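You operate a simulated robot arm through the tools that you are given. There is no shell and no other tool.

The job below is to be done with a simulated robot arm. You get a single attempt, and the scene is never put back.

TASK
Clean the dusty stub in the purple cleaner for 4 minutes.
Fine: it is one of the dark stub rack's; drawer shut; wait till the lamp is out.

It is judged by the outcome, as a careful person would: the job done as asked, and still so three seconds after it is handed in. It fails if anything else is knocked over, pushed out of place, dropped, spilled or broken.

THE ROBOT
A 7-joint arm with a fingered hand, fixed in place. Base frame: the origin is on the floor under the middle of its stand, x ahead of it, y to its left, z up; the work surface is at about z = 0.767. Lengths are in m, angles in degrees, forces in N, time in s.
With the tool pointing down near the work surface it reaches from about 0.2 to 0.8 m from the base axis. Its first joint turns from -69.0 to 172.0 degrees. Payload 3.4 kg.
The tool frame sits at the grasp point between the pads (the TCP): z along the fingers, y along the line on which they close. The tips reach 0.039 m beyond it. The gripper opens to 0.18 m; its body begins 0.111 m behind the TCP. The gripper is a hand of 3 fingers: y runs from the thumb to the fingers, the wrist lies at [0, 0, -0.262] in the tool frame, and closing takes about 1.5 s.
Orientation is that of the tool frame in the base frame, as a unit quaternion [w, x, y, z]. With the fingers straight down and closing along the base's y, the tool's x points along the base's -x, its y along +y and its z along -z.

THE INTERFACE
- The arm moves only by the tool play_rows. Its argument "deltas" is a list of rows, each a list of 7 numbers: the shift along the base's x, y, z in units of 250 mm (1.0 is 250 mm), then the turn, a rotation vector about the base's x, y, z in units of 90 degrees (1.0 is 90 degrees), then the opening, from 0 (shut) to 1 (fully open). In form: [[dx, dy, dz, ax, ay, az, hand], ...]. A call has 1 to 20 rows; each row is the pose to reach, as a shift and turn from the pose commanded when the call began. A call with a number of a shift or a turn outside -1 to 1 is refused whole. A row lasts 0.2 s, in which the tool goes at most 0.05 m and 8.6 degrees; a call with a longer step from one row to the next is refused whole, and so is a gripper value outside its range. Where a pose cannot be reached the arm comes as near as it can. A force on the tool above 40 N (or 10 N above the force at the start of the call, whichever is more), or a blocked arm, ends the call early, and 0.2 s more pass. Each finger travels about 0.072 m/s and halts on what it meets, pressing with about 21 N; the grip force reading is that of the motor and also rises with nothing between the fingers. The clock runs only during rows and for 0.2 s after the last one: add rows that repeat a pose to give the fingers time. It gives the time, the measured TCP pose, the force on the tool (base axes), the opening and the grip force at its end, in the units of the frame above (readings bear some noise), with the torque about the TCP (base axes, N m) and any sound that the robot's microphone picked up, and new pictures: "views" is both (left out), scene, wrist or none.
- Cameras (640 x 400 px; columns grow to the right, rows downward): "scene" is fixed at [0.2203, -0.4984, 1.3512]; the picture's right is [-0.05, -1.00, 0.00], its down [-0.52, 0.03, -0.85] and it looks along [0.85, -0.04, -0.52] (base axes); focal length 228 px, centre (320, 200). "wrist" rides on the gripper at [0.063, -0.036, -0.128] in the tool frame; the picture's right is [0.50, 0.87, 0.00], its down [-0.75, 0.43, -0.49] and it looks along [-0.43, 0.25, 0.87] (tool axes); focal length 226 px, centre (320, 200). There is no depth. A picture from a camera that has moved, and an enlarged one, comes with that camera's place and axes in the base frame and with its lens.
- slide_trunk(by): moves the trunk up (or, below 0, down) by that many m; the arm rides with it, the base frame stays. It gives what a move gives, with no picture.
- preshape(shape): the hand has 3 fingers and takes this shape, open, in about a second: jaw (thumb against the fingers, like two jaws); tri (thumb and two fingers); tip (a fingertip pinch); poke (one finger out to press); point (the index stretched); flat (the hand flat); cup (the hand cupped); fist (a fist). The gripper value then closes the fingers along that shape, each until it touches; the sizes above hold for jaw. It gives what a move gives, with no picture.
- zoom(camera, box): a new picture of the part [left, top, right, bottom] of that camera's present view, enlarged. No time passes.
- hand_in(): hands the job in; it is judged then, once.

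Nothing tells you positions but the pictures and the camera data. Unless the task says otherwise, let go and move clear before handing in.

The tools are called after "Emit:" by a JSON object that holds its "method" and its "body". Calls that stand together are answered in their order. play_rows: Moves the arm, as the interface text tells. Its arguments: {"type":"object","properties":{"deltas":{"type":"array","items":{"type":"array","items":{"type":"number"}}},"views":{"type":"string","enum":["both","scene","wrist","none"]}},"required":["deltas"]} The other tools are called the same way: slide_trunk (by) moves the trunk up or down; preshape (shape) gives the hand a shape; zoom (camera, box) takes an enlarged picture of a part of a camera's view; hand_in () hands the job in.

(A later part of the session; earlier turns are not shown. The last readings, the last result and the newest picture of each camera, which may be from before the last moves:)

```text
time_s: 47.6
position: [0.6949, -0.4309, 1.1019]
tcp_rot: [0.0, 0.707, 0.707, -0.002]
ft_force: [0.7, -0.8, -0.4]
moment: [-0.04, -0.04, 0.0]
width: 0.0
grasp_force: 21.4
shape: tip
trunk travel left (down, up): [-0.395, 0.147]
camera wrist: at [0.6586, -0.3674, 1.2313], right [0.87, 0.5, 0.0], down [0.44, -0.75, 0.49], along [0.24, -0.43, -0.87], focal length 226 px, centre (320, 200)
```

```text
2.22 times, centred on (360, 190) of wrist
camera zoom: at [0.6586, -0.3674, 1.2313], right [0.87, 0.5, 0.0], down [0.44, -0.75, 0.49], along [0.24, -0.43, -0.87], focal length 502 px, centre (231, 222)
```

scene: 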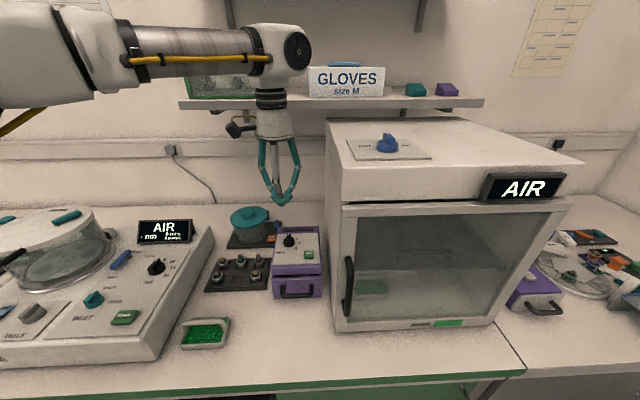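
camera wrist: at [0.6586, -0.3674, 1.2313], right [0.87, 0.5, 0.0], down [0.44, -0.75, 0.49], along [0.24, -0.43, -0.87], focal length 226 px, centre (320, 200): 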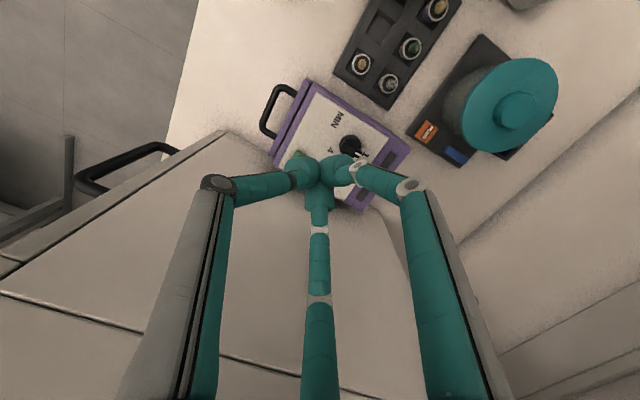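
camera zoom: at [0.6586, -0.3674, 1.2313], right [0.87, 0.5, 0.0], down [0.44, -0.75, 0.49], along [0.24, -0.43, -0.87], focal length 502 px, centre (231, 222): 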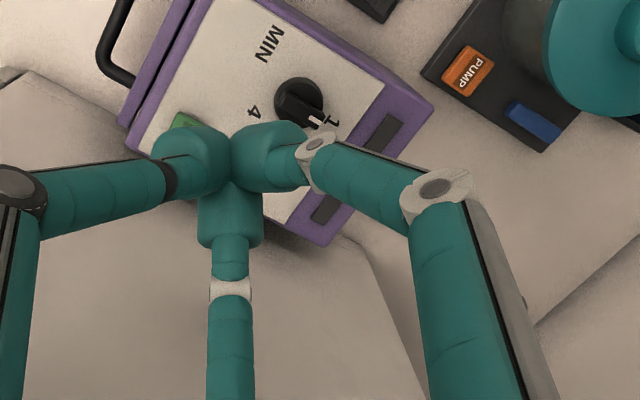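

The knob centre triangulates to about (0.7506, -0.4323, 0.88), diameter about 38 mm, with "4" about 135° clockwise from "1". I'll turn the hand back by +90° (so the 135° twist fits the wrist range) and test reach directly above the knob.

Emit:
{"method": "play_rows", "body": {"deltas": [[0.02, 0, 0, 0, 0, 0.09, 0.1], [0.04, 0, 0, 0, 0, 0.18, 0.2], [0.06, 0, 0, 0, 0, 0.27, 0.3], [0.08, 0, 0, 0, 0, 0.36, 0.3], [0.1, 0, 0, 0, 0, 0.45, 0.3], [0.12, 0, 0, 0, 0, 0.54, 0.3], [0.14, 0, 0, 0, 0, 0.63, 0.3], [0.16, 0, 0, 0, 0, 0.72, 0.3], [0.18, 0, 0, 0, 0, 0.81, 0.3], [0.2, -0.007, 0, 0, 0, 0.9, 0.3], [0.226, -0.007, 0, 0, 0, 0.98, 0.3], [0.226, -0.007, 0, 0, 0, 1.0, 0.3], [0.226, -0.007, 0, 0, 0, 1.0, 0.3]], "views": "both"}}

Emit:
{"method": "zoom", "body": {"camera": "wrist", "box": [220, 80, 420, 240]}}

```text
time_s: 50.4
position: [0.7438, -0.4344, 1.1018]
tcp_rot: [0.001, 0.0, 1.0, 0.0]
ft_force: [0.2, 0.2, -0.3]
moment: [0.06, -0.02, -0.02]
width: 0.0537
grasp_force: 0.1
shape: tip
out of reach, approached as far as the arm can: row 10, 11, 12, 13
trunk travel left (down, up): [-0.395, 0.147]
camera wrist: at [0.6815, -0.4703, 1.2305], right [-0.5, 0.87, 0.0], down [0.75, 0.44, 0.49], along [0.43, 0.25, -0.87], focal length 226 px, centre (320, 200)
```

scene: 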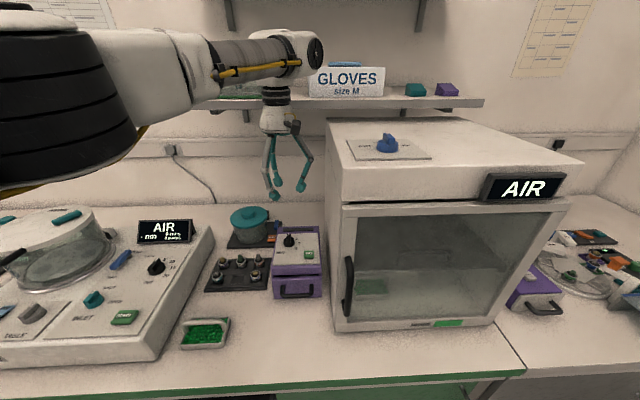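
wrist: 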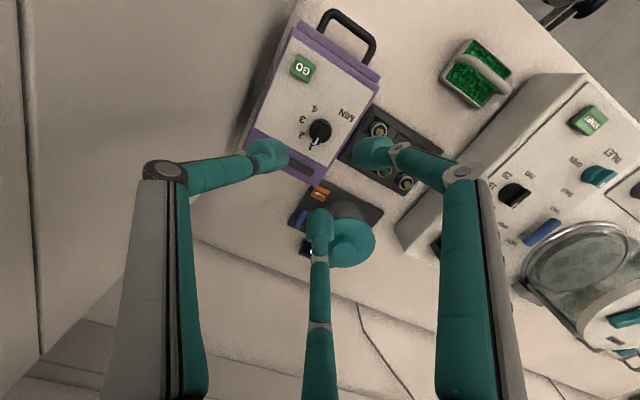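

```text
2.50 times, centred on (320, 160) of wrist
camera zoom: at [0.6815, -0.4703, 1.2305], right [-0.5, 0.87, 0.0], down [0.75, 0.44, 0.49], along [0.43, 0.25, -0.87], focal length 565 px, centre (320, 300)
```

zoom: 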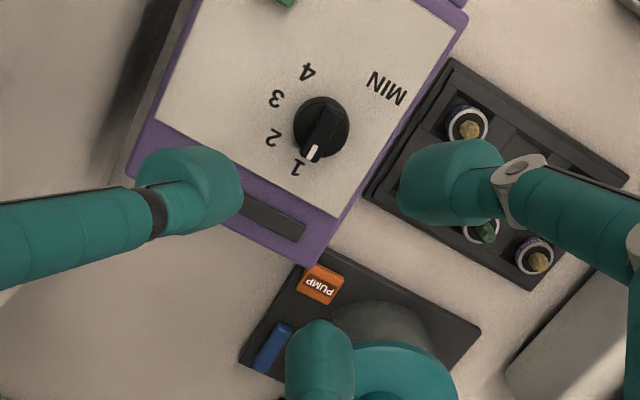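

The arm is about 6 mm short at this height, being nearly stretched. Lower down the geometry should improve, so I'll descend over the knob to a hover at z about 0.97 and see.

Emit:
{"method": "play_rows", "body": {"deltas": [[0, 0, -0.1, 0, 0, 0, 0.3], [0, 0, -0.2, 0, 0, 0, 0.3], [0, 0, -0.3, 0, 0, 0, 0.3], [0, 0, -0.4, 0, 0, 0, 0.3], [0, 0, -0.5, 0, 0, 0, 0.3], [0, 0, -0.52, 0, 0, 0, 0.3], [0, 0, -0.52, 0, 0, 0, 0.3]], "views": "both"}}

Emit:
{"method": "zoom", "body": {"camera": "wrist", "box": [220, 80, 420, 240]}}

```text
time_s: 52.0
position: [0.744, -0.4329, 0.9707]
tcp_rot: [0.001, 0.0, 1.0, -0.001]
ft_force: [-0.1, -0.2, 0.1]
moment: [-0.03, 0.02, 0.0]
width: 0.0536
grasp_force: 0.0
shape: tip
trunk travel left (down, up): [-0.395, 0.147]
camera wrist: at [0.6813, -0.467, 1.1009], right [-0.5, 0.87, 0.0], down [0.75, 0.44, 0.49], along [0.43, 0.24, -0.87], focal length 226 px, centre (320, 200)
```

scene: 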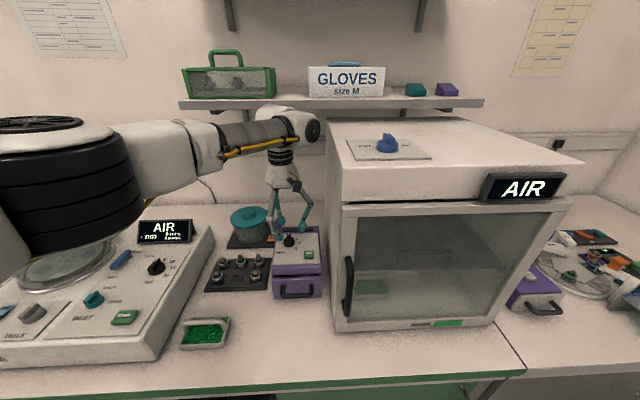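
wrist: 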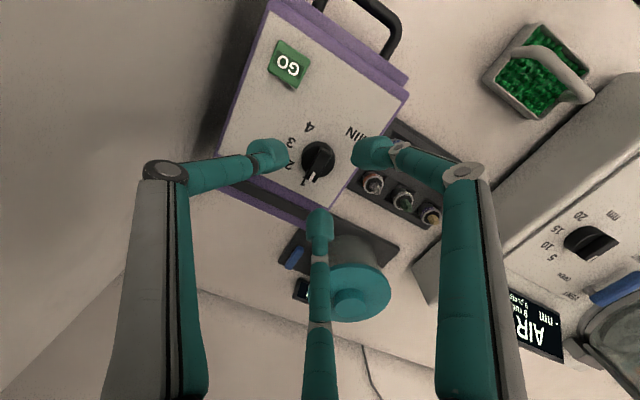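

```text
2.50 times, centred on (320, 160) of wrist
camera zoom: at [0.6813, -0.467, 1.1009], right [-0.5, 0.87, 0.0], down [0.75, 0.44, 0.49], along [0.43, 0.24, -0.87], focal length 565 px, centre (320, 300)
```

zoom: 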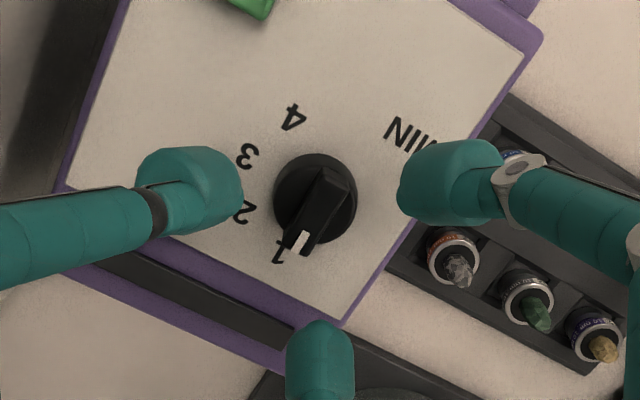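

Reach is fine at this height. The knob is about 5–6 mm further out than the tool axis; I'll shift and lower a bit, then recheck the centring.

Emit:
{"method": "play_rows", "body": {"deltas": [[0.011, 0, -0.03, 0, 0, 0, 0.3], [0.022, 0, -0.06, 0, 0, 0, 0.3], [0.022, 0, -0.09, 0, 0, 0, 0.3], [0.022, 0, -0.09, 0, 0, 0, 0.3]], "views": "both"}}

Emit:
{"method": "zoom", "body": {"camera": "wrist", "box": [230, 90, 410, 240]}}

Emit:
{"method": "zoom", "body": {"camera": "scene", "box": [255, 195, 345, 285]}}

```text
time_s: 53.0
position: [0.746, -0.4305, 0.9492]
tcp_rot: [0.001, 0.0, 1.0, -0.001]
ft_force: [-0.2, -0.1, -0.7]
moment: [0.0, -0.03, 0.05]
width: 0.0537
grasp_force: 0.1
shape: tip
out of reach, approached as far as the arm can: row 2, 3, 4
trunk travel left (down, up): [-0.395, 0.147]
camera wrist: at [0.6834, -0.4665, 1.0784], right [-0.5, 0.87, 0.0], down [0.75, 0.44, 0.49], along [0.43, 0.24, -0.87], focal length 226 px, centre (320, 200)
```

scene: 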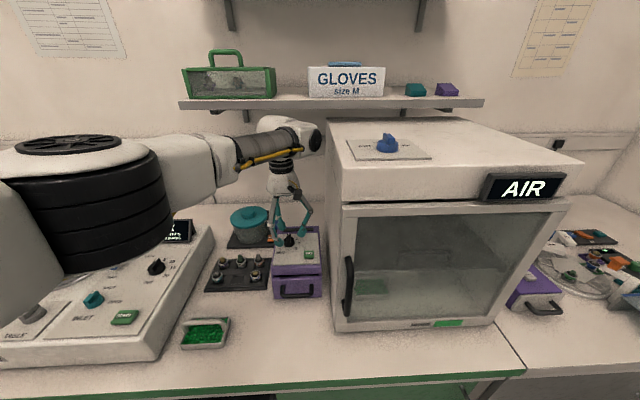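
wrist: 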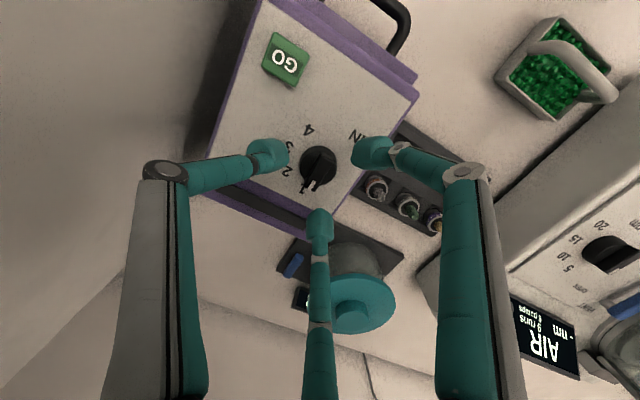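

```text
2.67 times, centred on (320, 165) of wrist
camera zoom: at [0.6834, -0.4665, 1.0784], right [-0.5, 0.87, 0.0], down [0.75, 0.44, 0.49], along [0.43, 0.24, -0.87], focal length 603 px, centre (320, 293)
```

zoom: 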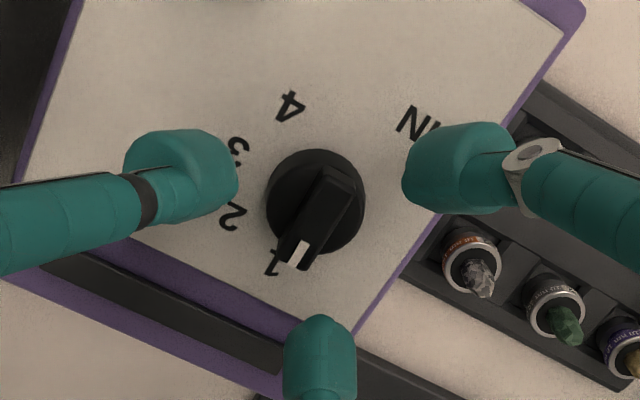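

```text
4.44 times, centred on (300, 240) of scene
camera zoom: at [0.2203, -0.4984, 1.3512], right [-0.05, -1.0, 0.0], down [-0.52, 0.03, -0.85], along [0.85, -0.04, -0.52], focal length 1013 px, centre (409, 22)
```

zoom: 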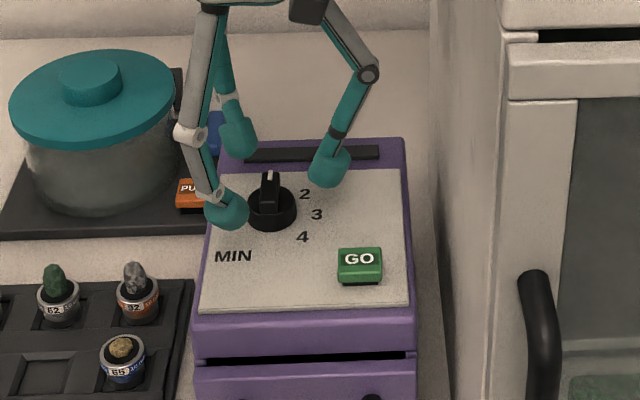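

The vertical pose is just at the reach limit, so I'll tilt the tool about 6° outward, which brings its axis onto the knob, and come down a little to check the fit around the knob.

Emit:
{"method": "play_rows", "body": {"deltas": [[0, 0.004, 0, -0.011, -0.019, 0, 0.3], [0, 0.008, 0, -0.022, -0.038, 0, 0.3], [0, 0.012, 0, -0.0333, -0.0577, 0, 0.3], [0, 0.012, -0.04, -0.0333, -0.0577, 0, 0.3], [0, 0.012, -0.08, -0.0333, -0.0577, 0, 0.3], [0, 0.012, -0.08, -0.0333, -0.0577, 0, 0.3]], "views": "both"}}

Emit:
{"method": "zoom", "body": {"camera": "wrist", "box": [230, 90, 410, 240]}}

Emit:
{"method": "zoom", "body": {"camera": "scene", "box": [255, 195, 345, 285]}}

```text
time_s: 54.4
position: [0.7436, -0.424, 0.9303]
tcp_rot: [0.047, 0.0, 0.999, -0.028]
ft_force: [0.2, 0.5, 0.5]
moment: [0.0, 0.02, 0.04]
width: 0.0537
grasp_force: 0.0
shape: tip
trunk travel left (down, up): [-0.395, 0.147]
camera wrist: at [0.6691, -0.4528, 1.0547], right [-0.5, 0.86, -0.09], down [0.71, 0.46, 0.53], along [0.51, 0.2, -0.84], focal length 226 px, centre (320, 200)
```

scene: 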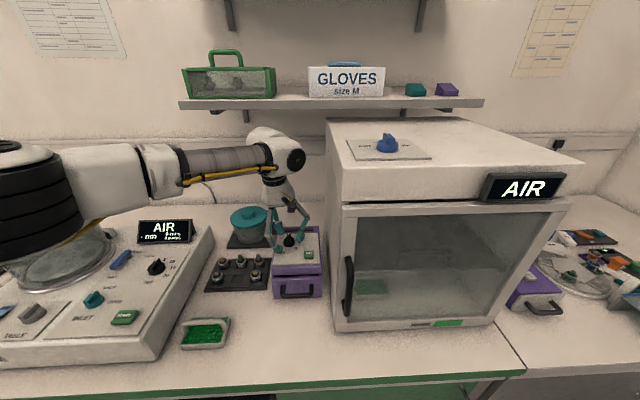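
wrist: 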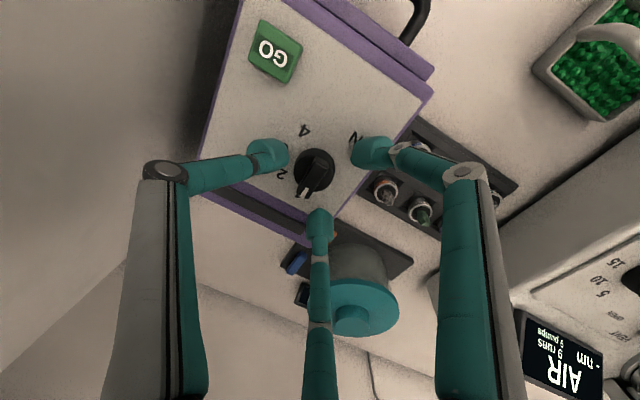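

```text
2.67 times, centred on (320, 165) of wrist
camera zoom: at [0.6691, -0.4528, 1.0547], right [-0.5, 0.86, -0.09], down [0.71, 0.46, 0.53], along [0.51, 0.2, -0.84], focal length 603 px, centre (320, 293)
```

zoom: 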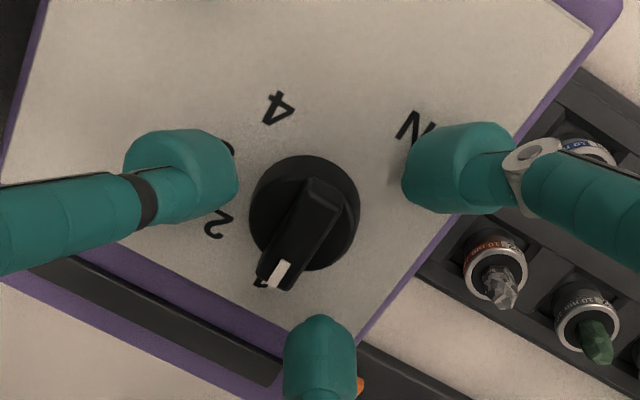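

```text
4.44 times, centred on (300, 240) of scene
camera zoom: at [0.2203, -0.4984, 1.3512], right [-0.05, -1.0, 0.0], down [-0.52, 0.03, -0.85], along [0.85, -0.04, -0.52], focal length 1013 px, centre (409, 22)
```

zoom: 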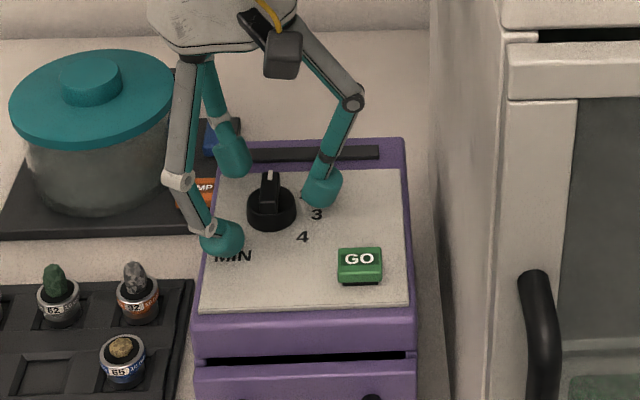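

The knob sits about 4.5 mm to one side of the tool axis; I'll correct by (+2.7, -3.7) mm and lower around the disc.

Emit:
{"method": "play_rows", "body": {"deltas": [[0.006, -0.008, 0, 0, 0, 0, 0.3], [0.011, -0.015, 0, 0, 0, 0, 0.3], [0.011, -0.015, -0.015, 0, 0, 0, 0.28], [0.011, -0.015, -0.03, 0, 0, 0, 0.26], [0.011, -0.015, -0.042, 0, 0, 0, 0.26], [0.011, -0.015, -0.042, 0, 0, 0, 0.26]], "views": "both"}}

Emit:
{"method": "zoom", "body": {"camera": "wrist", "box": [230, 90, 410, 240]}}

Emit:
{"method": "zoom", "body": {"camera": "scene", "box": [265, 205, 335, 275]}}

```text
time_s: 55.8
position: [0.7461, -0.4294, 0.9198]
tcp_rot: [0.047, 0.001, 0.999, -0.027]
ft_force: [-1.2, 1.9, 9.9]
moment: [0.19, 0.34, 0.01]
width: 0.0482
grasp_force: 0.0
shape: tip
trunk travel left (down, up): [-0.395, 0.147]
camera wrist: at [0.6707, -0.4585, 1.045], right [-0.5, 0.86, -0.09], down [0.71, 0.46, 0.54], along [0.51, 0.2, -0.84], focal length 226 px, centre (320, 200)
```

scene: 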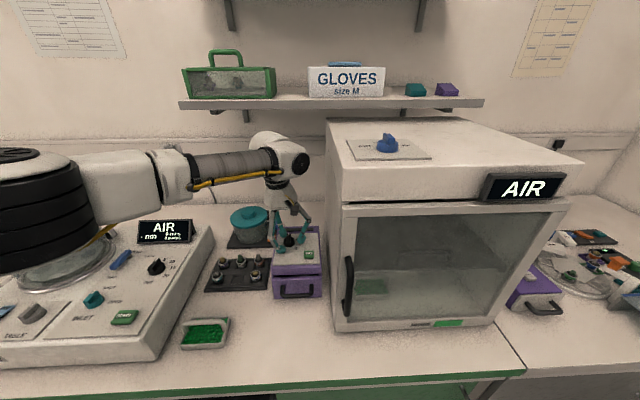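
wrist: 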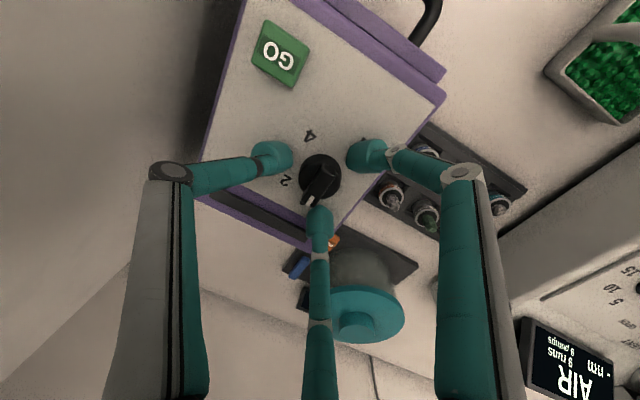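

```text
2.67 times, centred on (320, 165) of wrist
camera zoom: at [0.6707, -0.4585, 1.045], right [-0.5, 0.86, -0.09], down [0.71, 0.46, 0.54], along [0.51, 0.2, -0.84], focal length 603 px, centre (320, 293)
```

zoom: 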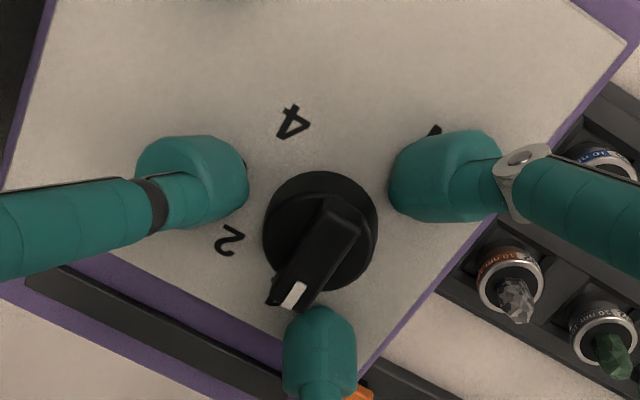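

```text
5.71 times, centred on (300, 240) of scene
camera zoom: at [0.2203, -0.4984, 1.3512], right [-0.05, -1.0, 0.0], down [-0.52, 0.03, -0.85], along [0.85, -0.04, -0.52], focal length 1303 px, centre (434, -29)
```

zoom: 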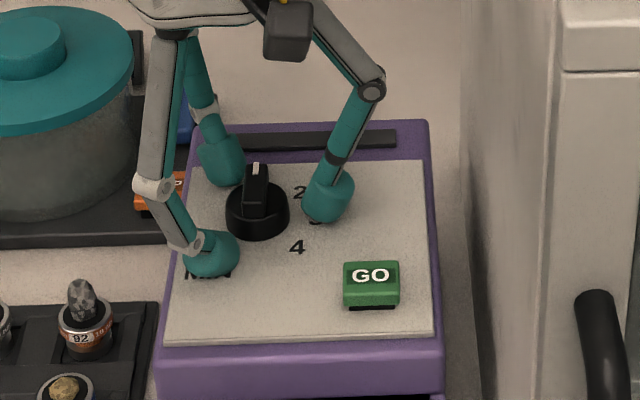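

One fingertip just touches the panel (10 N), and the knob is now centred. I'll lift 1.5 mm and close the fingers around the knob.

Emit:
{"method": "play_rows", "body": {"deltas": [[0, 0, 0.006, 0, 0, 0, 0.26], [0, 0, 0.007, 0, 0, 0, 0.24], [0, 0, 0.007, 0, 0, 0, 0.21], [0, 0, 0.007, 0, 0, 0, 0.18], [0, 0, 0.007, 0, 0, 0, 0.15], [0, 0, 0.007, 0, 0, 0, 0.12], [0, 0, 0.007, 0, 0, 0, 0.08], [0, 0, 0.007, 0, 0, 0, 0.04], [0, 0, 0.007, 0, 0, 0, 0.0], [0, 0, 0.007, 0, 0, 0, 0.0]], "views": "both"}}

Emit:
{"method": "zoom", "body": {"camera": "wrist", "box": [230, 90, 410, 240]}}

Emit:
{"method": "zoom", "body": {"camera": "scene", "box": [265, 205, 335, 275]}}

```text
time_s: 58.0
position: [0.746, -0.431, 0.9203]
tcp_rot: [0.046, 0.0, 0.999, -0.028]
ft_force: [0.6, 0.6, 0.2]
moment: [0.03, 0.0, -0.02]
width: 0.0281
grasp_force: 20.9
shape: tip
trunk travel left (down, up): [-0.395, 0.147]
camera wrist: at [0.6717, -0.4596, 1.0448], right [-0.5, 0.86, -0.09], down [0.71, 0.46, 0.54], along [0.51, 0.2, -0.84], focal length 226 px, centre (320, 200)
```

scene: 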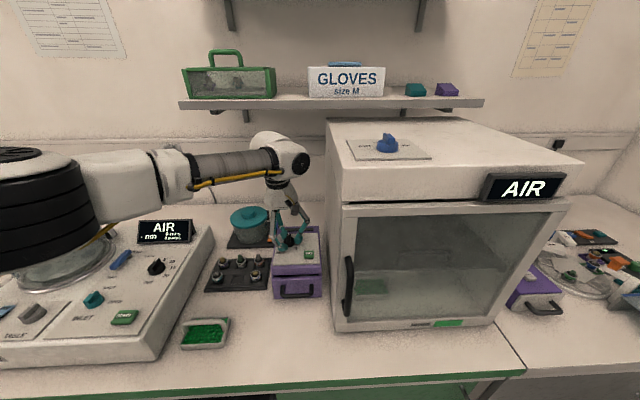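
wrist: 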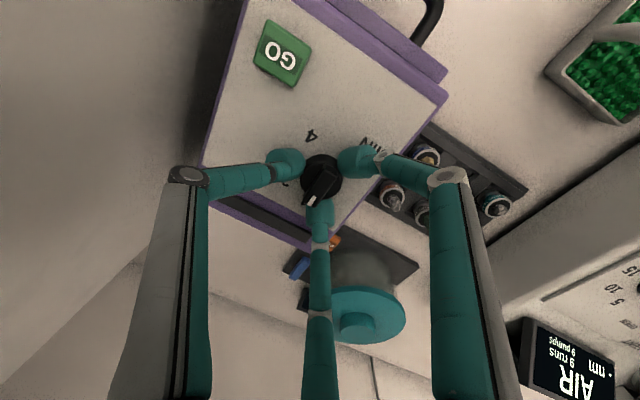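

```text
2.67 times, centred on (320, 165) of wrist
camera zoom: at [0.6717, -0.4596, 1.0448], right [-0.5, 0.86, -0.09], down [0.71, 0.46, 0.54], along [0.51, 0.2, -0.84], focal length 603 px, centre (320, 293)
```

zoom: 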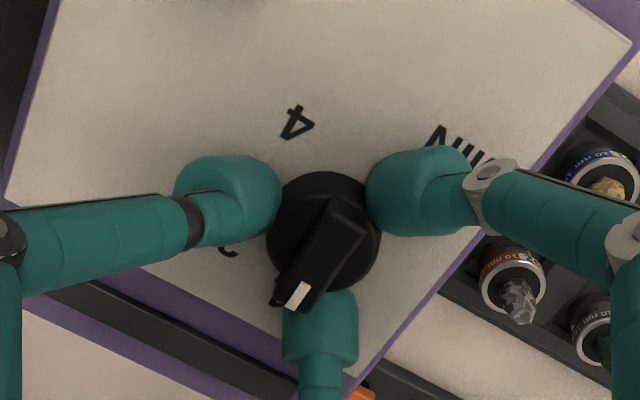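

```text
5.71 times, centred on (300, 240) of scene
camera zoom: at [0.2203, -0.4984, 1.3512], right [-0.05, -1.0, 0.0], down [-0.52, 0.03, -0.85], along [0.85, -0.04, -0.52], focal length 1303 px, centre (434, -29)
```

zoom: 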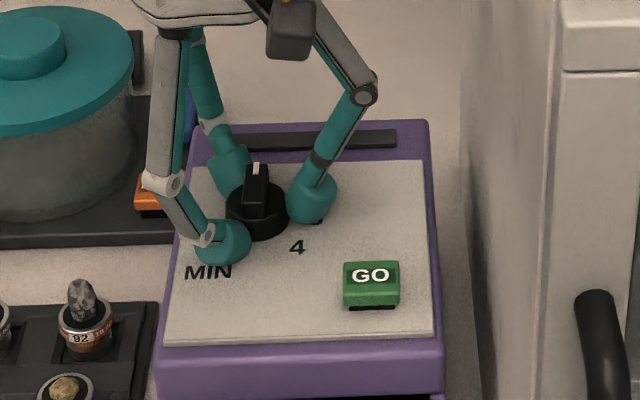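

The fingers hold the knob's disc evenly (28 mm reading, no side force). I'll turn clockwise about the tool axis, first 40° to see the pointer follow.

Emit:
{"method": "play_rows", "body": {"deltas": [[0, 0, 0, 0.0047, -0.0028, -0.0497, 0], [0, 0, 0, 0.0104, -0.0062, -0.11, 0], [0, 0, 0, 0.0169, -0.0101, -0.179, 0], [0, 0, 0, 0.0235, -0.014, -0.2485, 0], [0, 0, 0, 0.03, -0.0179, -0.318, 0], [0, 0, 0, 0.0366, -0.0218, -0.388, 0], [0, 0, 0, 0.0417, -0.0248, -0.442, 0], [0, 0, 0, 0.0417, -0.0248, -0.442, 0]], "views": "both"}}

Emit:
{"method": "zoom", "body": {"camera": "wrist", "box": [230, 90, 410, 240]}}

Emit:
{"method": "zoom", "body": {"camera": "scene", "box": [265, 205, 335, 275]}}

```text
time_s: 59.8
position: [0.7459, -0.4317, 0.92]
tcp_rot: [0.053, 0.343, 0.938, -0.009]
ft_force: [-2.3, -1.0, -0.5]
moment: [-0.16, 0.23, 0.03]
width: 0.0279
grasp_force: 21.3
shape: tip
trunk travel left (down, up): [-0.395, 0.147]
camera wrist: at [0.663, -0.4114, 1.0415], right [0.18, 0.98, -0.04], down [0.81, -0.12, 0.58], along [0.56, -0.13, -0.82], focal length 226 px, centre (320, 200)
```

scene: 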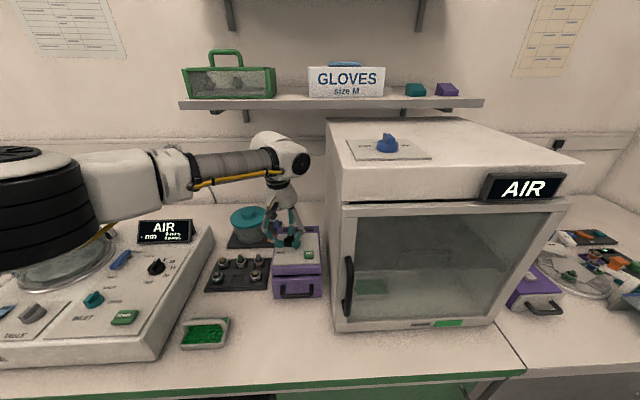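
wrist: 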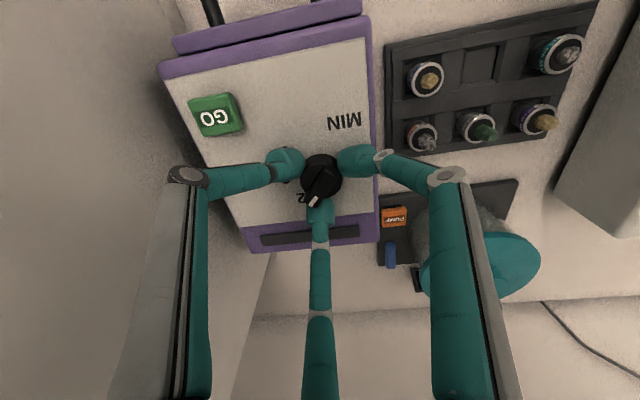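

```text
2.67 times, centred on (320, 165) of wrist
camera zoom: at [0.663, -0.4114, 1.0415], right [0.18, 0.98, -0.04], down [0.81, -0.12, 0.58], along [0.56, -0.13, -0.82], focal length 603 px, centre (320, 293)
```

zoom: 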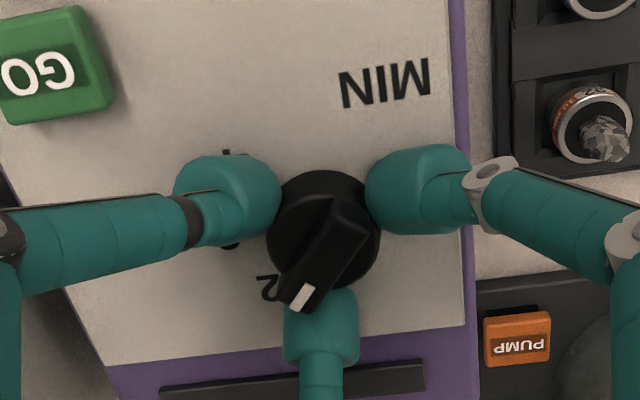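

```text
5.71 times, centred on (300, 240) of scene
camera zoom: at [0.2203, -0.4984, 1.3512], right [-0.05, -1.0, 0.0], down [-0.52, 0.03, -0.85], along [0.85, -0.04, -0.52], focal length 1303 px, centre (434, -29)
```

zoom: 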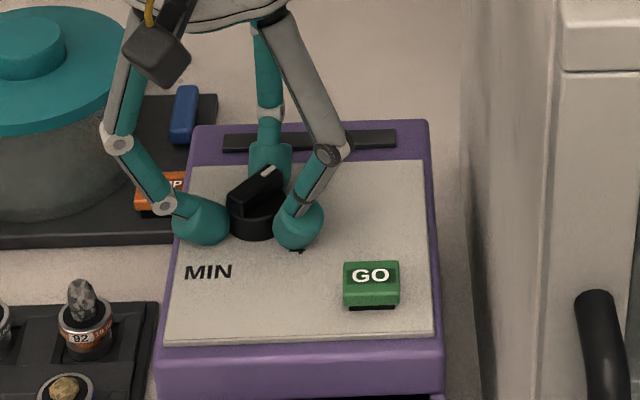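

The pointer followed to about "2" with hardly any force. I'll continue another 50°.

Emit:
{"method": "play_rows", "body": {"deltas": [[0, 0, 0, 0.0065, -0.0039, -0.069, 0], [0, 0, 0, 0.013, -0.0078, -0.138, 0], [0, 0, 0, 0.0196, -0.0117, -0.207, 0], [0, 0, 0, 0.0261, -0.0156, -0.276, 0], [0, 0, 0, 0.0326, -0.0194, -0.345, 0], [0, 0, 0, 0.0391, -0.0233, -0.414, 0], [0, 0, 0, 0.0457, -0.0272, -0.483, 0], [0, 0, 0, 0.0522, -0.0311, -0.5522, 0], [0, 0, 0, 0.0522, -0.0311, -0.5522, 0]], "views": "both"}}

Emit:
{"method": "zoom", "body": {"camera": "wrist", "box": [230, 90, 410, 240]}}

Emit:
{"method": "zoom", "body": {"camera": "scene", "box": [265, 205, 335, 275]}}

```text
time_s: 61.8
position: [0.7455, -0.4307, 0.92]
tcp_rot: [0.053, 0.707, 0.705, 0.014]
ft_force: [-7.6, -3.8, -0.3]
moment: [-0.13, 0.62, -0.02]
width: 0.028
grasp_force: 21.2
shape: tip
trunk travel left (down, up): [-0.395, 0.147]
camera wrist: at [0.6975, -0.3612, 1.0422], right [0.86, 0.5, 0.05], down [0.38, -0.73, 0.57], along [0.32, -0.47, -0.82], focal length 226 px, centre (320, 200)
```

scene: 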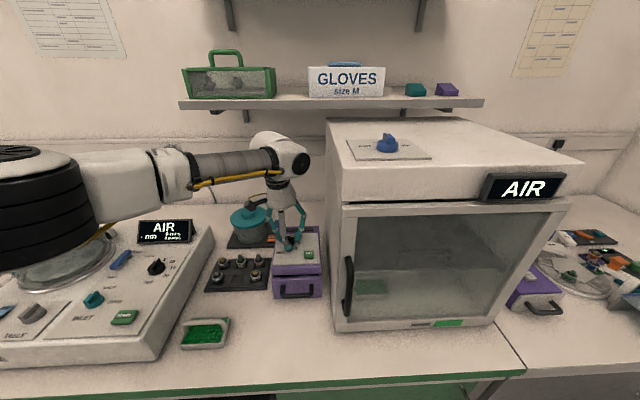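
wrist: 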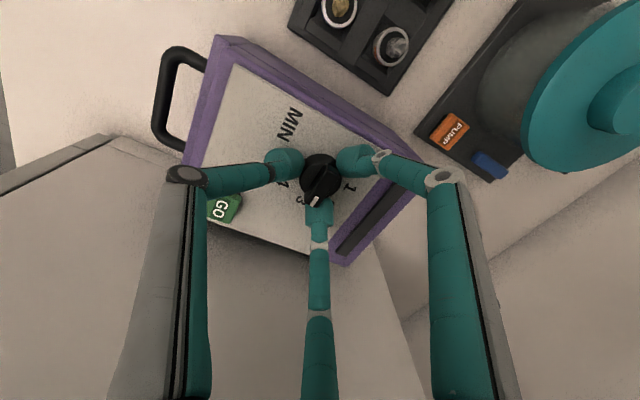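

```text
2.67 times, centred on (320, 165) of wrist
camera zoom: at [0.6975, -0.3612, 1.0422], right [0.86, 0.5, 0.05], down [0.38, -0.73, 0.57], along [0.32, -0.47, -0.82], focal length 603 px, centre (320, 293)
```

zoom: 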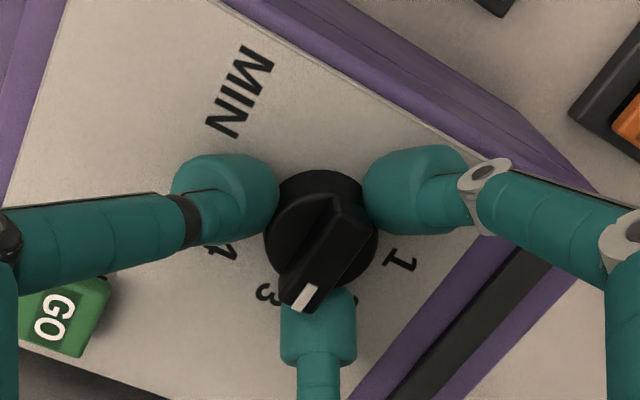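

```text
5.71 times, centred on (300, 240) of scene
camera zoom: at [0.2203, -0.4984, 1.3512], right [-0.05, -1.0, 0.0], down [-0.52, 0.03, -0.85], along [0.85, -0.04, -0.52], focal length 1303 px, centre (434, -29)
```

zoom: 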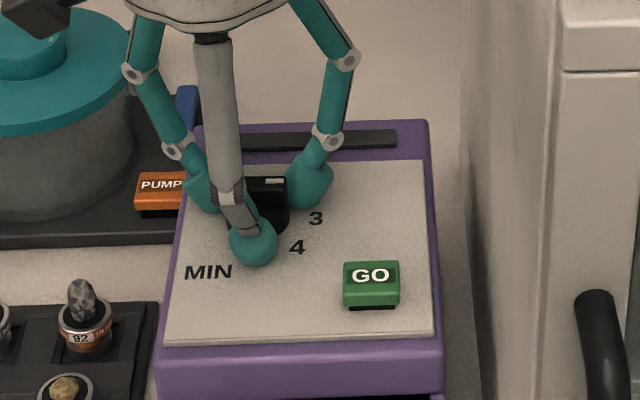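

The pointer is now at about "3", with a mild side load. I'll turn the last 45°, easing the TCP slightly to relieve that load.

Emit:
{"method": "play_rows", "body": {"deltas": [[-0.003, -0.002, 0, 0.0059, -0.0035, -0.0621, 0], [-0.006, -0.003, 0, 0.0118, -0.007, -0.124, 0], [-0.006, -0.003, 0, 0.0176, -0.0105, -0.186, 0], [-0.006, -0.003, 0, 0.0235, -0.014, -0.2485, 0], [-0.006, -0.003, 0, 0.0294, -0.0175, -0.311, 0], [-0.006, -0.003, 0, 0.0353, -0.021, -0.373, 0], [-0.006, -0.003, 0, 0.0411, -0.0245, -0.435, 0], [-0.006, -0.003, 0, 0.047, -0.028, -0.497, 0], [-0.006, -0.003, 0, 0.047, -0.028, -0.497, 0]], "views": "both"}}

Emit:
{"method": "zoom", "body": {"camera": "wrist", "box": [230, 90, 410, 240]}}

Emit:
{"method": "zoom", "body": {"camera": "scene", "box": [265, 205, 335, 275]}}

```text
time_s: 63.8
position: [0.7445, -0.4301, 0.9195]
tcp_rot: [0.047, 0.902, 0.427, 0.032]
ft_force: [-6.2, 2.4, -0.8]
moment: [0.19, 0.61, 0.02]
width: 0.0276
grasp_force: 21.0
shape: tip
out of reach, approached as far as the arm can: row 8, 9
trunk travel left (down, up): [-0.395, 0.147]
camera wrist: at [0.7439, -0.3523, 1.0463], right [0.98, -0.16, 0.1], down [-0.19, -0.83, 0.52], along [0.0, -0.53, -0.85], focal length 226 px, centre (320, 200)
```

scene: 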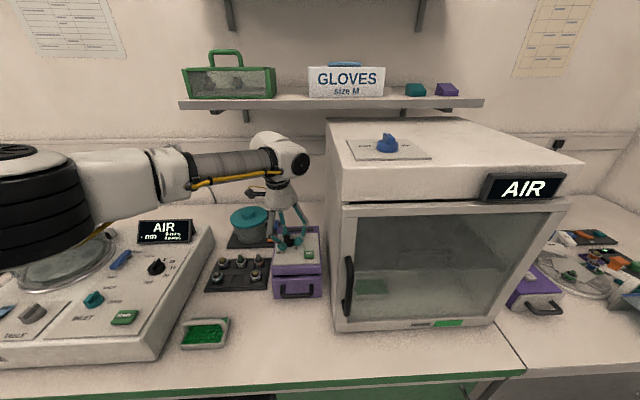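
wrist: 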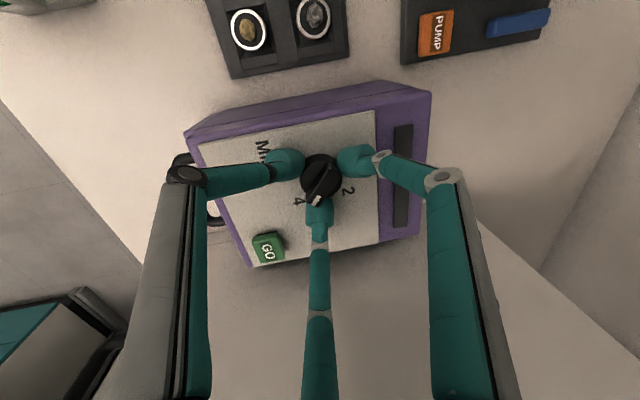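

```text
2.67 times, centred on (320, 165) of wrist
camera zoom: at [0.7439, -0.3523, 1.0463], right [0.98, -0.16, 0.1], down [-0.19, -0.83, 0.52], along [0.0, -0.53, -0.85], focal length 603 px, centre (320, 293)
```

zoom: 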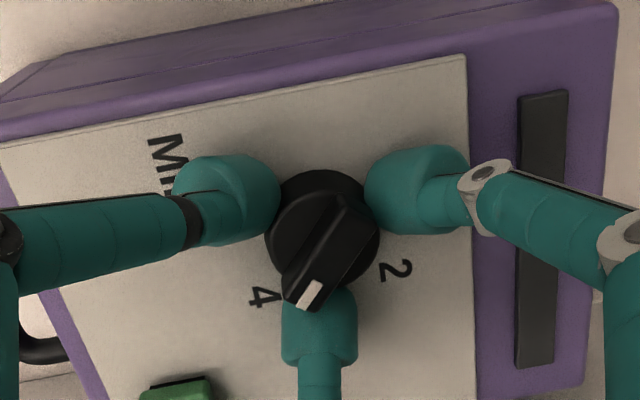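

```text
5.71 times, centred on (300, 240) of scene
camera zoom: at [0.2203, -0.4984, 1.3512], right [-0.05, -1.0, 0.0], down [-0.52, 0.03, -0.85], along [0.85, -0.04, -0.52], focal length 1303 px, centre (434, -29)
```

zoom: 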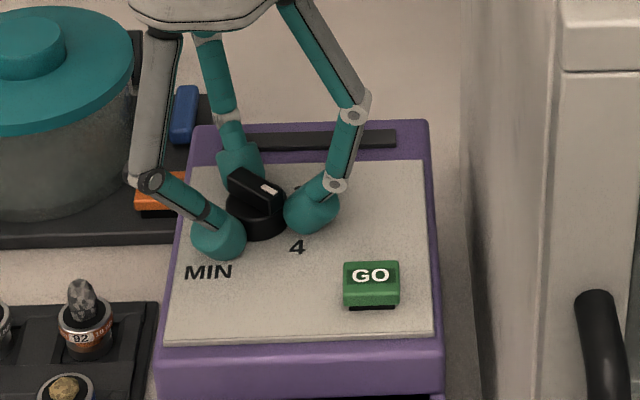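

The wrist reached its turning limit about 5° short of the full 135°. I'll release the knob, rise, and look where the pointer stands relative to "4".

Emit:
{"method": "play_rows", "body": {"deltas": [[0, 0, 0, 0, 0, 0, 0.1], [0, 0, 0, 0, 0, 0, 0.18], [0, 0, 0, 0, 0, 0, 0.24], [0, 0, 0, 0, 0, 0, 0.28], [0, 0, 0.04, 0, 0, 0, 0.3], [0, 0, 0.1, 0, 0, 0, 0.3], [0, 0, 0.2, 0, 0, 0, 0.3], [0, 0, 0.3, 0, 0, 0, 0.3], [0, 0, 0.4, 0, 0, 0, 0.3], [0, 0, 0.4, 0, 0, 0, 0.3]], "views": "both"}}

Emit:
{"method": "zoom", "body": {"camera": "wrist", "box": [240, 100, 400, 220]}}

Emit:
{"method": "zoom", "body": {"camera": "scene", "box": [265, 215, 335, 275]}}

```text
time_s: 66.0
position: [0.744, -0.431, 1.0204]
tcp_rot: [0.045, 0.903, 0.426, 0.03]
ft_force: [0.2, -0.3, 0.0]
moment: [-0.01, -0.04, 0.02]
width: 0.0538
grasp_force: 0.1
shape: tip
trunk travel left (down, up): [-0.395, 0.147]
camera wrist: at [0.7444, -0.352, 1.147], right [0.98, -0.16, 0.1], down [-0.19, -0.83, 0.52], along [0.0, -0.53, -0.85], focal length 226 px, centre (320, 200)
```

scene: 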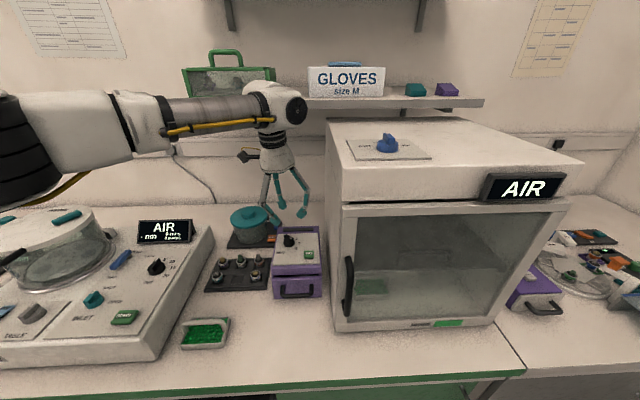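
wrist: 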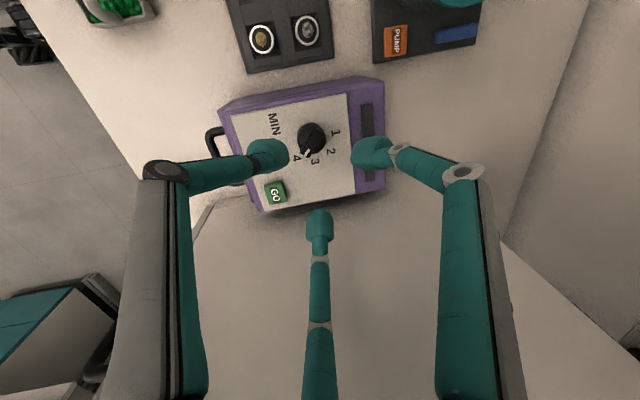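

```text
3.33 times, centred on (320, 160) of wrist
camera zoom: at [0.7444, -0.352, 1.147], right [0.98, -0.16, 0.1], down [-0.19, -0.83, 0.52], along [0.0, -0.53, -0.85], focal length 754 px, centre (320, 333)
```

zoom: 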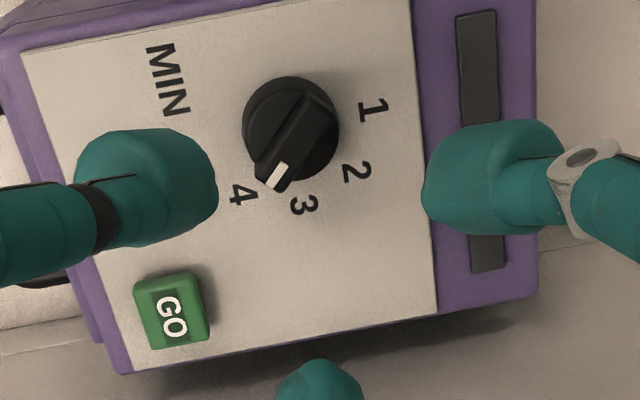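

```text
6.67 times, centred on (300, 245) of scene
camera zoom: at [0.2203, -0.4984, 1.3512], right [-0.05, -1.0, 0.0], down [-0.52, 0.03, -0.85], along [0.85, -0.04, -0.52], focal length 1520 px, centre (453, -100)
```

zoom: 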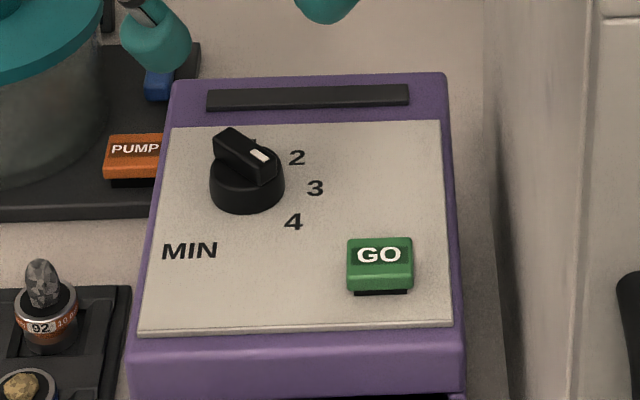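

Seen square-on, the pointer stands roughly 8° short of "4". I'll swing the hand back 39°, regrip the knob and nudge it the remaining bit.

Emit:
{"method": "play_rows", "body": {"deltas": [[0.001, 0, 0, -0.0068, 0.004, 0.072, 0.3], [0.002, 0, 0, -0.0136, 0.0081, 0.144, 0.3], [0.003, 0, 0, -0.0204, 0.0121, 0.216, 0.3], [0.004, 0, 0, -0.0271, 0.0161, 0.288, 0.3], [0.005, 0, 0, -0.0339, 0.0202, 0.36, 0.3], [0.006, 0, 0, -0.0407, 0.0242, 0.4307, 0.3], [0.006, 0, -0.1, -0.0407, 0.0242, 0.4307, 0.3], [0.006, 0, -0.2, -0.0407, 0.0242, 0.4307, 0.3], [0.006, 0, -0.29, -0.0407, 0.0242, 0.4307, 0.28], [0.006, 0, -0.35, -0.0407, 0.0242, 0.4307, 0.26], [0.006, 0, -0.37, -0.0407, 0.0242, 0.4307, 0.26], [0.006, 0, -0.37, -0.0407, 0.0242, 0.4307, 0.26]], "views": "both"}}

Emit:
{"method": "zoom", "body": {"camera": "wrist", "box": [230, 90, 410, 240]}}

```text
time_s: 68.6
position: [0.7462, -0.4323, 0.9282]
tcp_rot: [0.052, 0.709, 0.703, 0.014]
ft_force: [-0.3, 1.0, 0.5]
moment: [-0.03, -0.01, -0.01]
width: 0.0473
grasp_force: 0.1
shape: tip
trunk travel left (down, up): [-0.395, 0.147]
camera wrist: at [0.6988, -0.3615, 1.0495], right [0.87, 0.49, 0.05], down [0.38, -0.73, 0.57], along [0.32, -0.47, -0.82], focal length 226 px, centre (320, 200)
```

scene: 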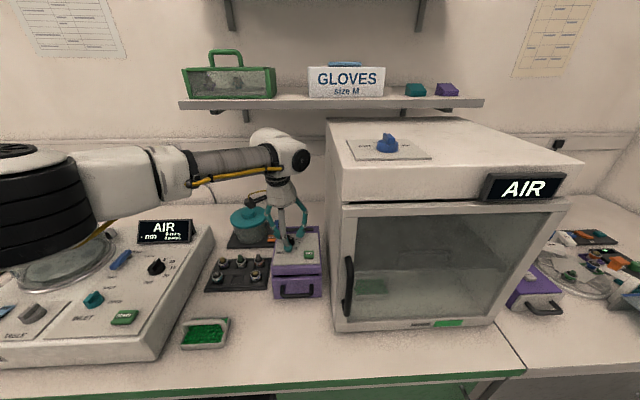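
wrist: 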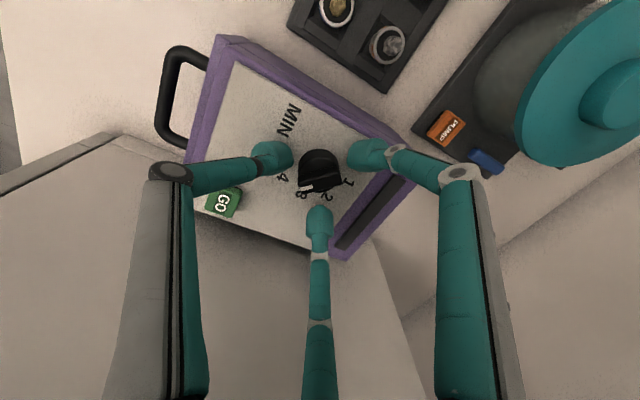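

```text
2.67 times, centred on (320, 165) of wrist
camera zoom: at [0.6988, -0.3615, 1.0495], right [0.87, 0.49, 0.05], down [0.38, -0.73, 0.57], along [0.32, -0.47, -0.82], focal length 603 px, centre (320, 293)
```

zoom: 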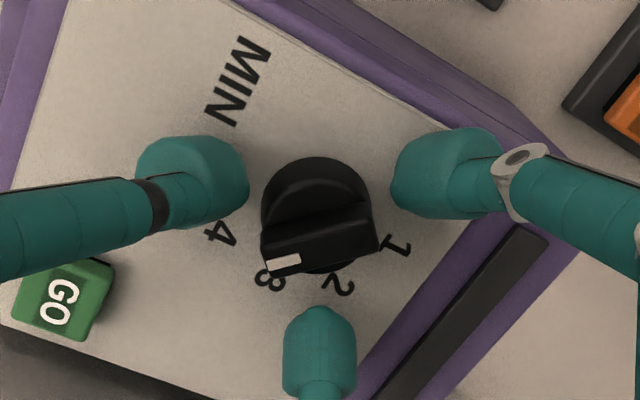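

The knob is centred between the open fingers. I'll lower the last 6 mm and grip it.

Emit:
{"method": "play_rows", "body": {"deltas": [[0, 0, -0.01, 0, 0, 0, 0.26], [0, 0, -0.02, 0, 0, 0, 0.26], [0, 0, -0.024, 0, 0, 0, 0.24], [0, 0, -0.024, 0, 0, 0, 0.21], [0, 0, -0.024, 0, 0, 0, 0.18], [0, 0, -0.024, 0, 0, 0, 0.15], [0, 0, -0.024, 0, 0, 0, 0.12], [0, 0, -0.024, 0, 0, 0, 0.08], [0, 0, -0.024, 0, 0, 0, 0.04], [0, 0, -0.024, 0, 0, 0, 0.0], [0, 0, -0.024, 0, 0, 0, 0.0]], "views": "wrist"}}

Emit:
{"method": "zoom", "body": {"camera": "wrist", "box": [230, 90, 410, 240]}}

Emit:
{"method": "zoom", "body": {"camera": "scene", "box": [265, 205, 335, 275]}}

```text
time_s: 71.0
position: [0.7473, -0.432, 0.9225]
tcp_rot: [0.052, 0.709, 0.703, 0.014]
ft_force: [-0.2, -1.4, -0.3]
moment: [-0.03, 0.07, 0.0]
width: 0.0273
grasp_force: 21.1
shape: tip
trunk travel left (down, up): [-0.395, 0.147]
camera wrist: at [0.6988, -0.3619, 1.0435], right [0.87, 0.49, 0.05], down [0.38, -0.73, 0.57], along [0.32, -0.47, -0.82], focal length 226 px, centre (320, 200)
```

wrist: 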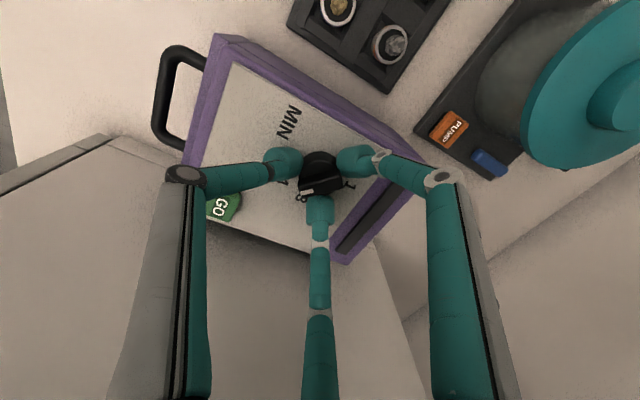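

```text
2.67 times, centred on (320, 165) of wrist
camera zoom: at [0.6988, -0.3619, 1.0435], right [0.87, 0.49, 0.05], down [0.38, -0.73, 0.57], along [0.32, -0.47, -0.82], focal length 603 px, centre (320, 293)
```

zoom: 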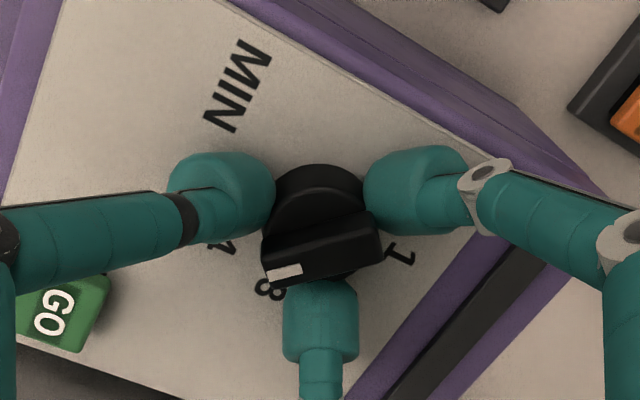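

```text
5.71 times, centred on (300, 240) of scene
camera zoom: at [0.2203, -0.4984, 1.3512], right [-0.05, -1.0, 0.0], down [-0.52, 0.03, -0.85], along [0.85, -0.04, -0.52], focal length 1303 px, centre (434, -29)
```

zoom: 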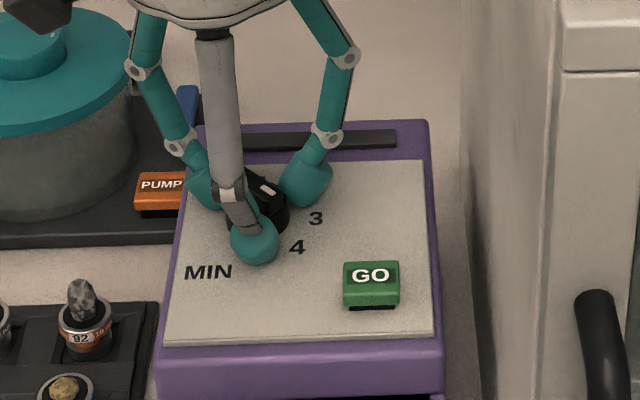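

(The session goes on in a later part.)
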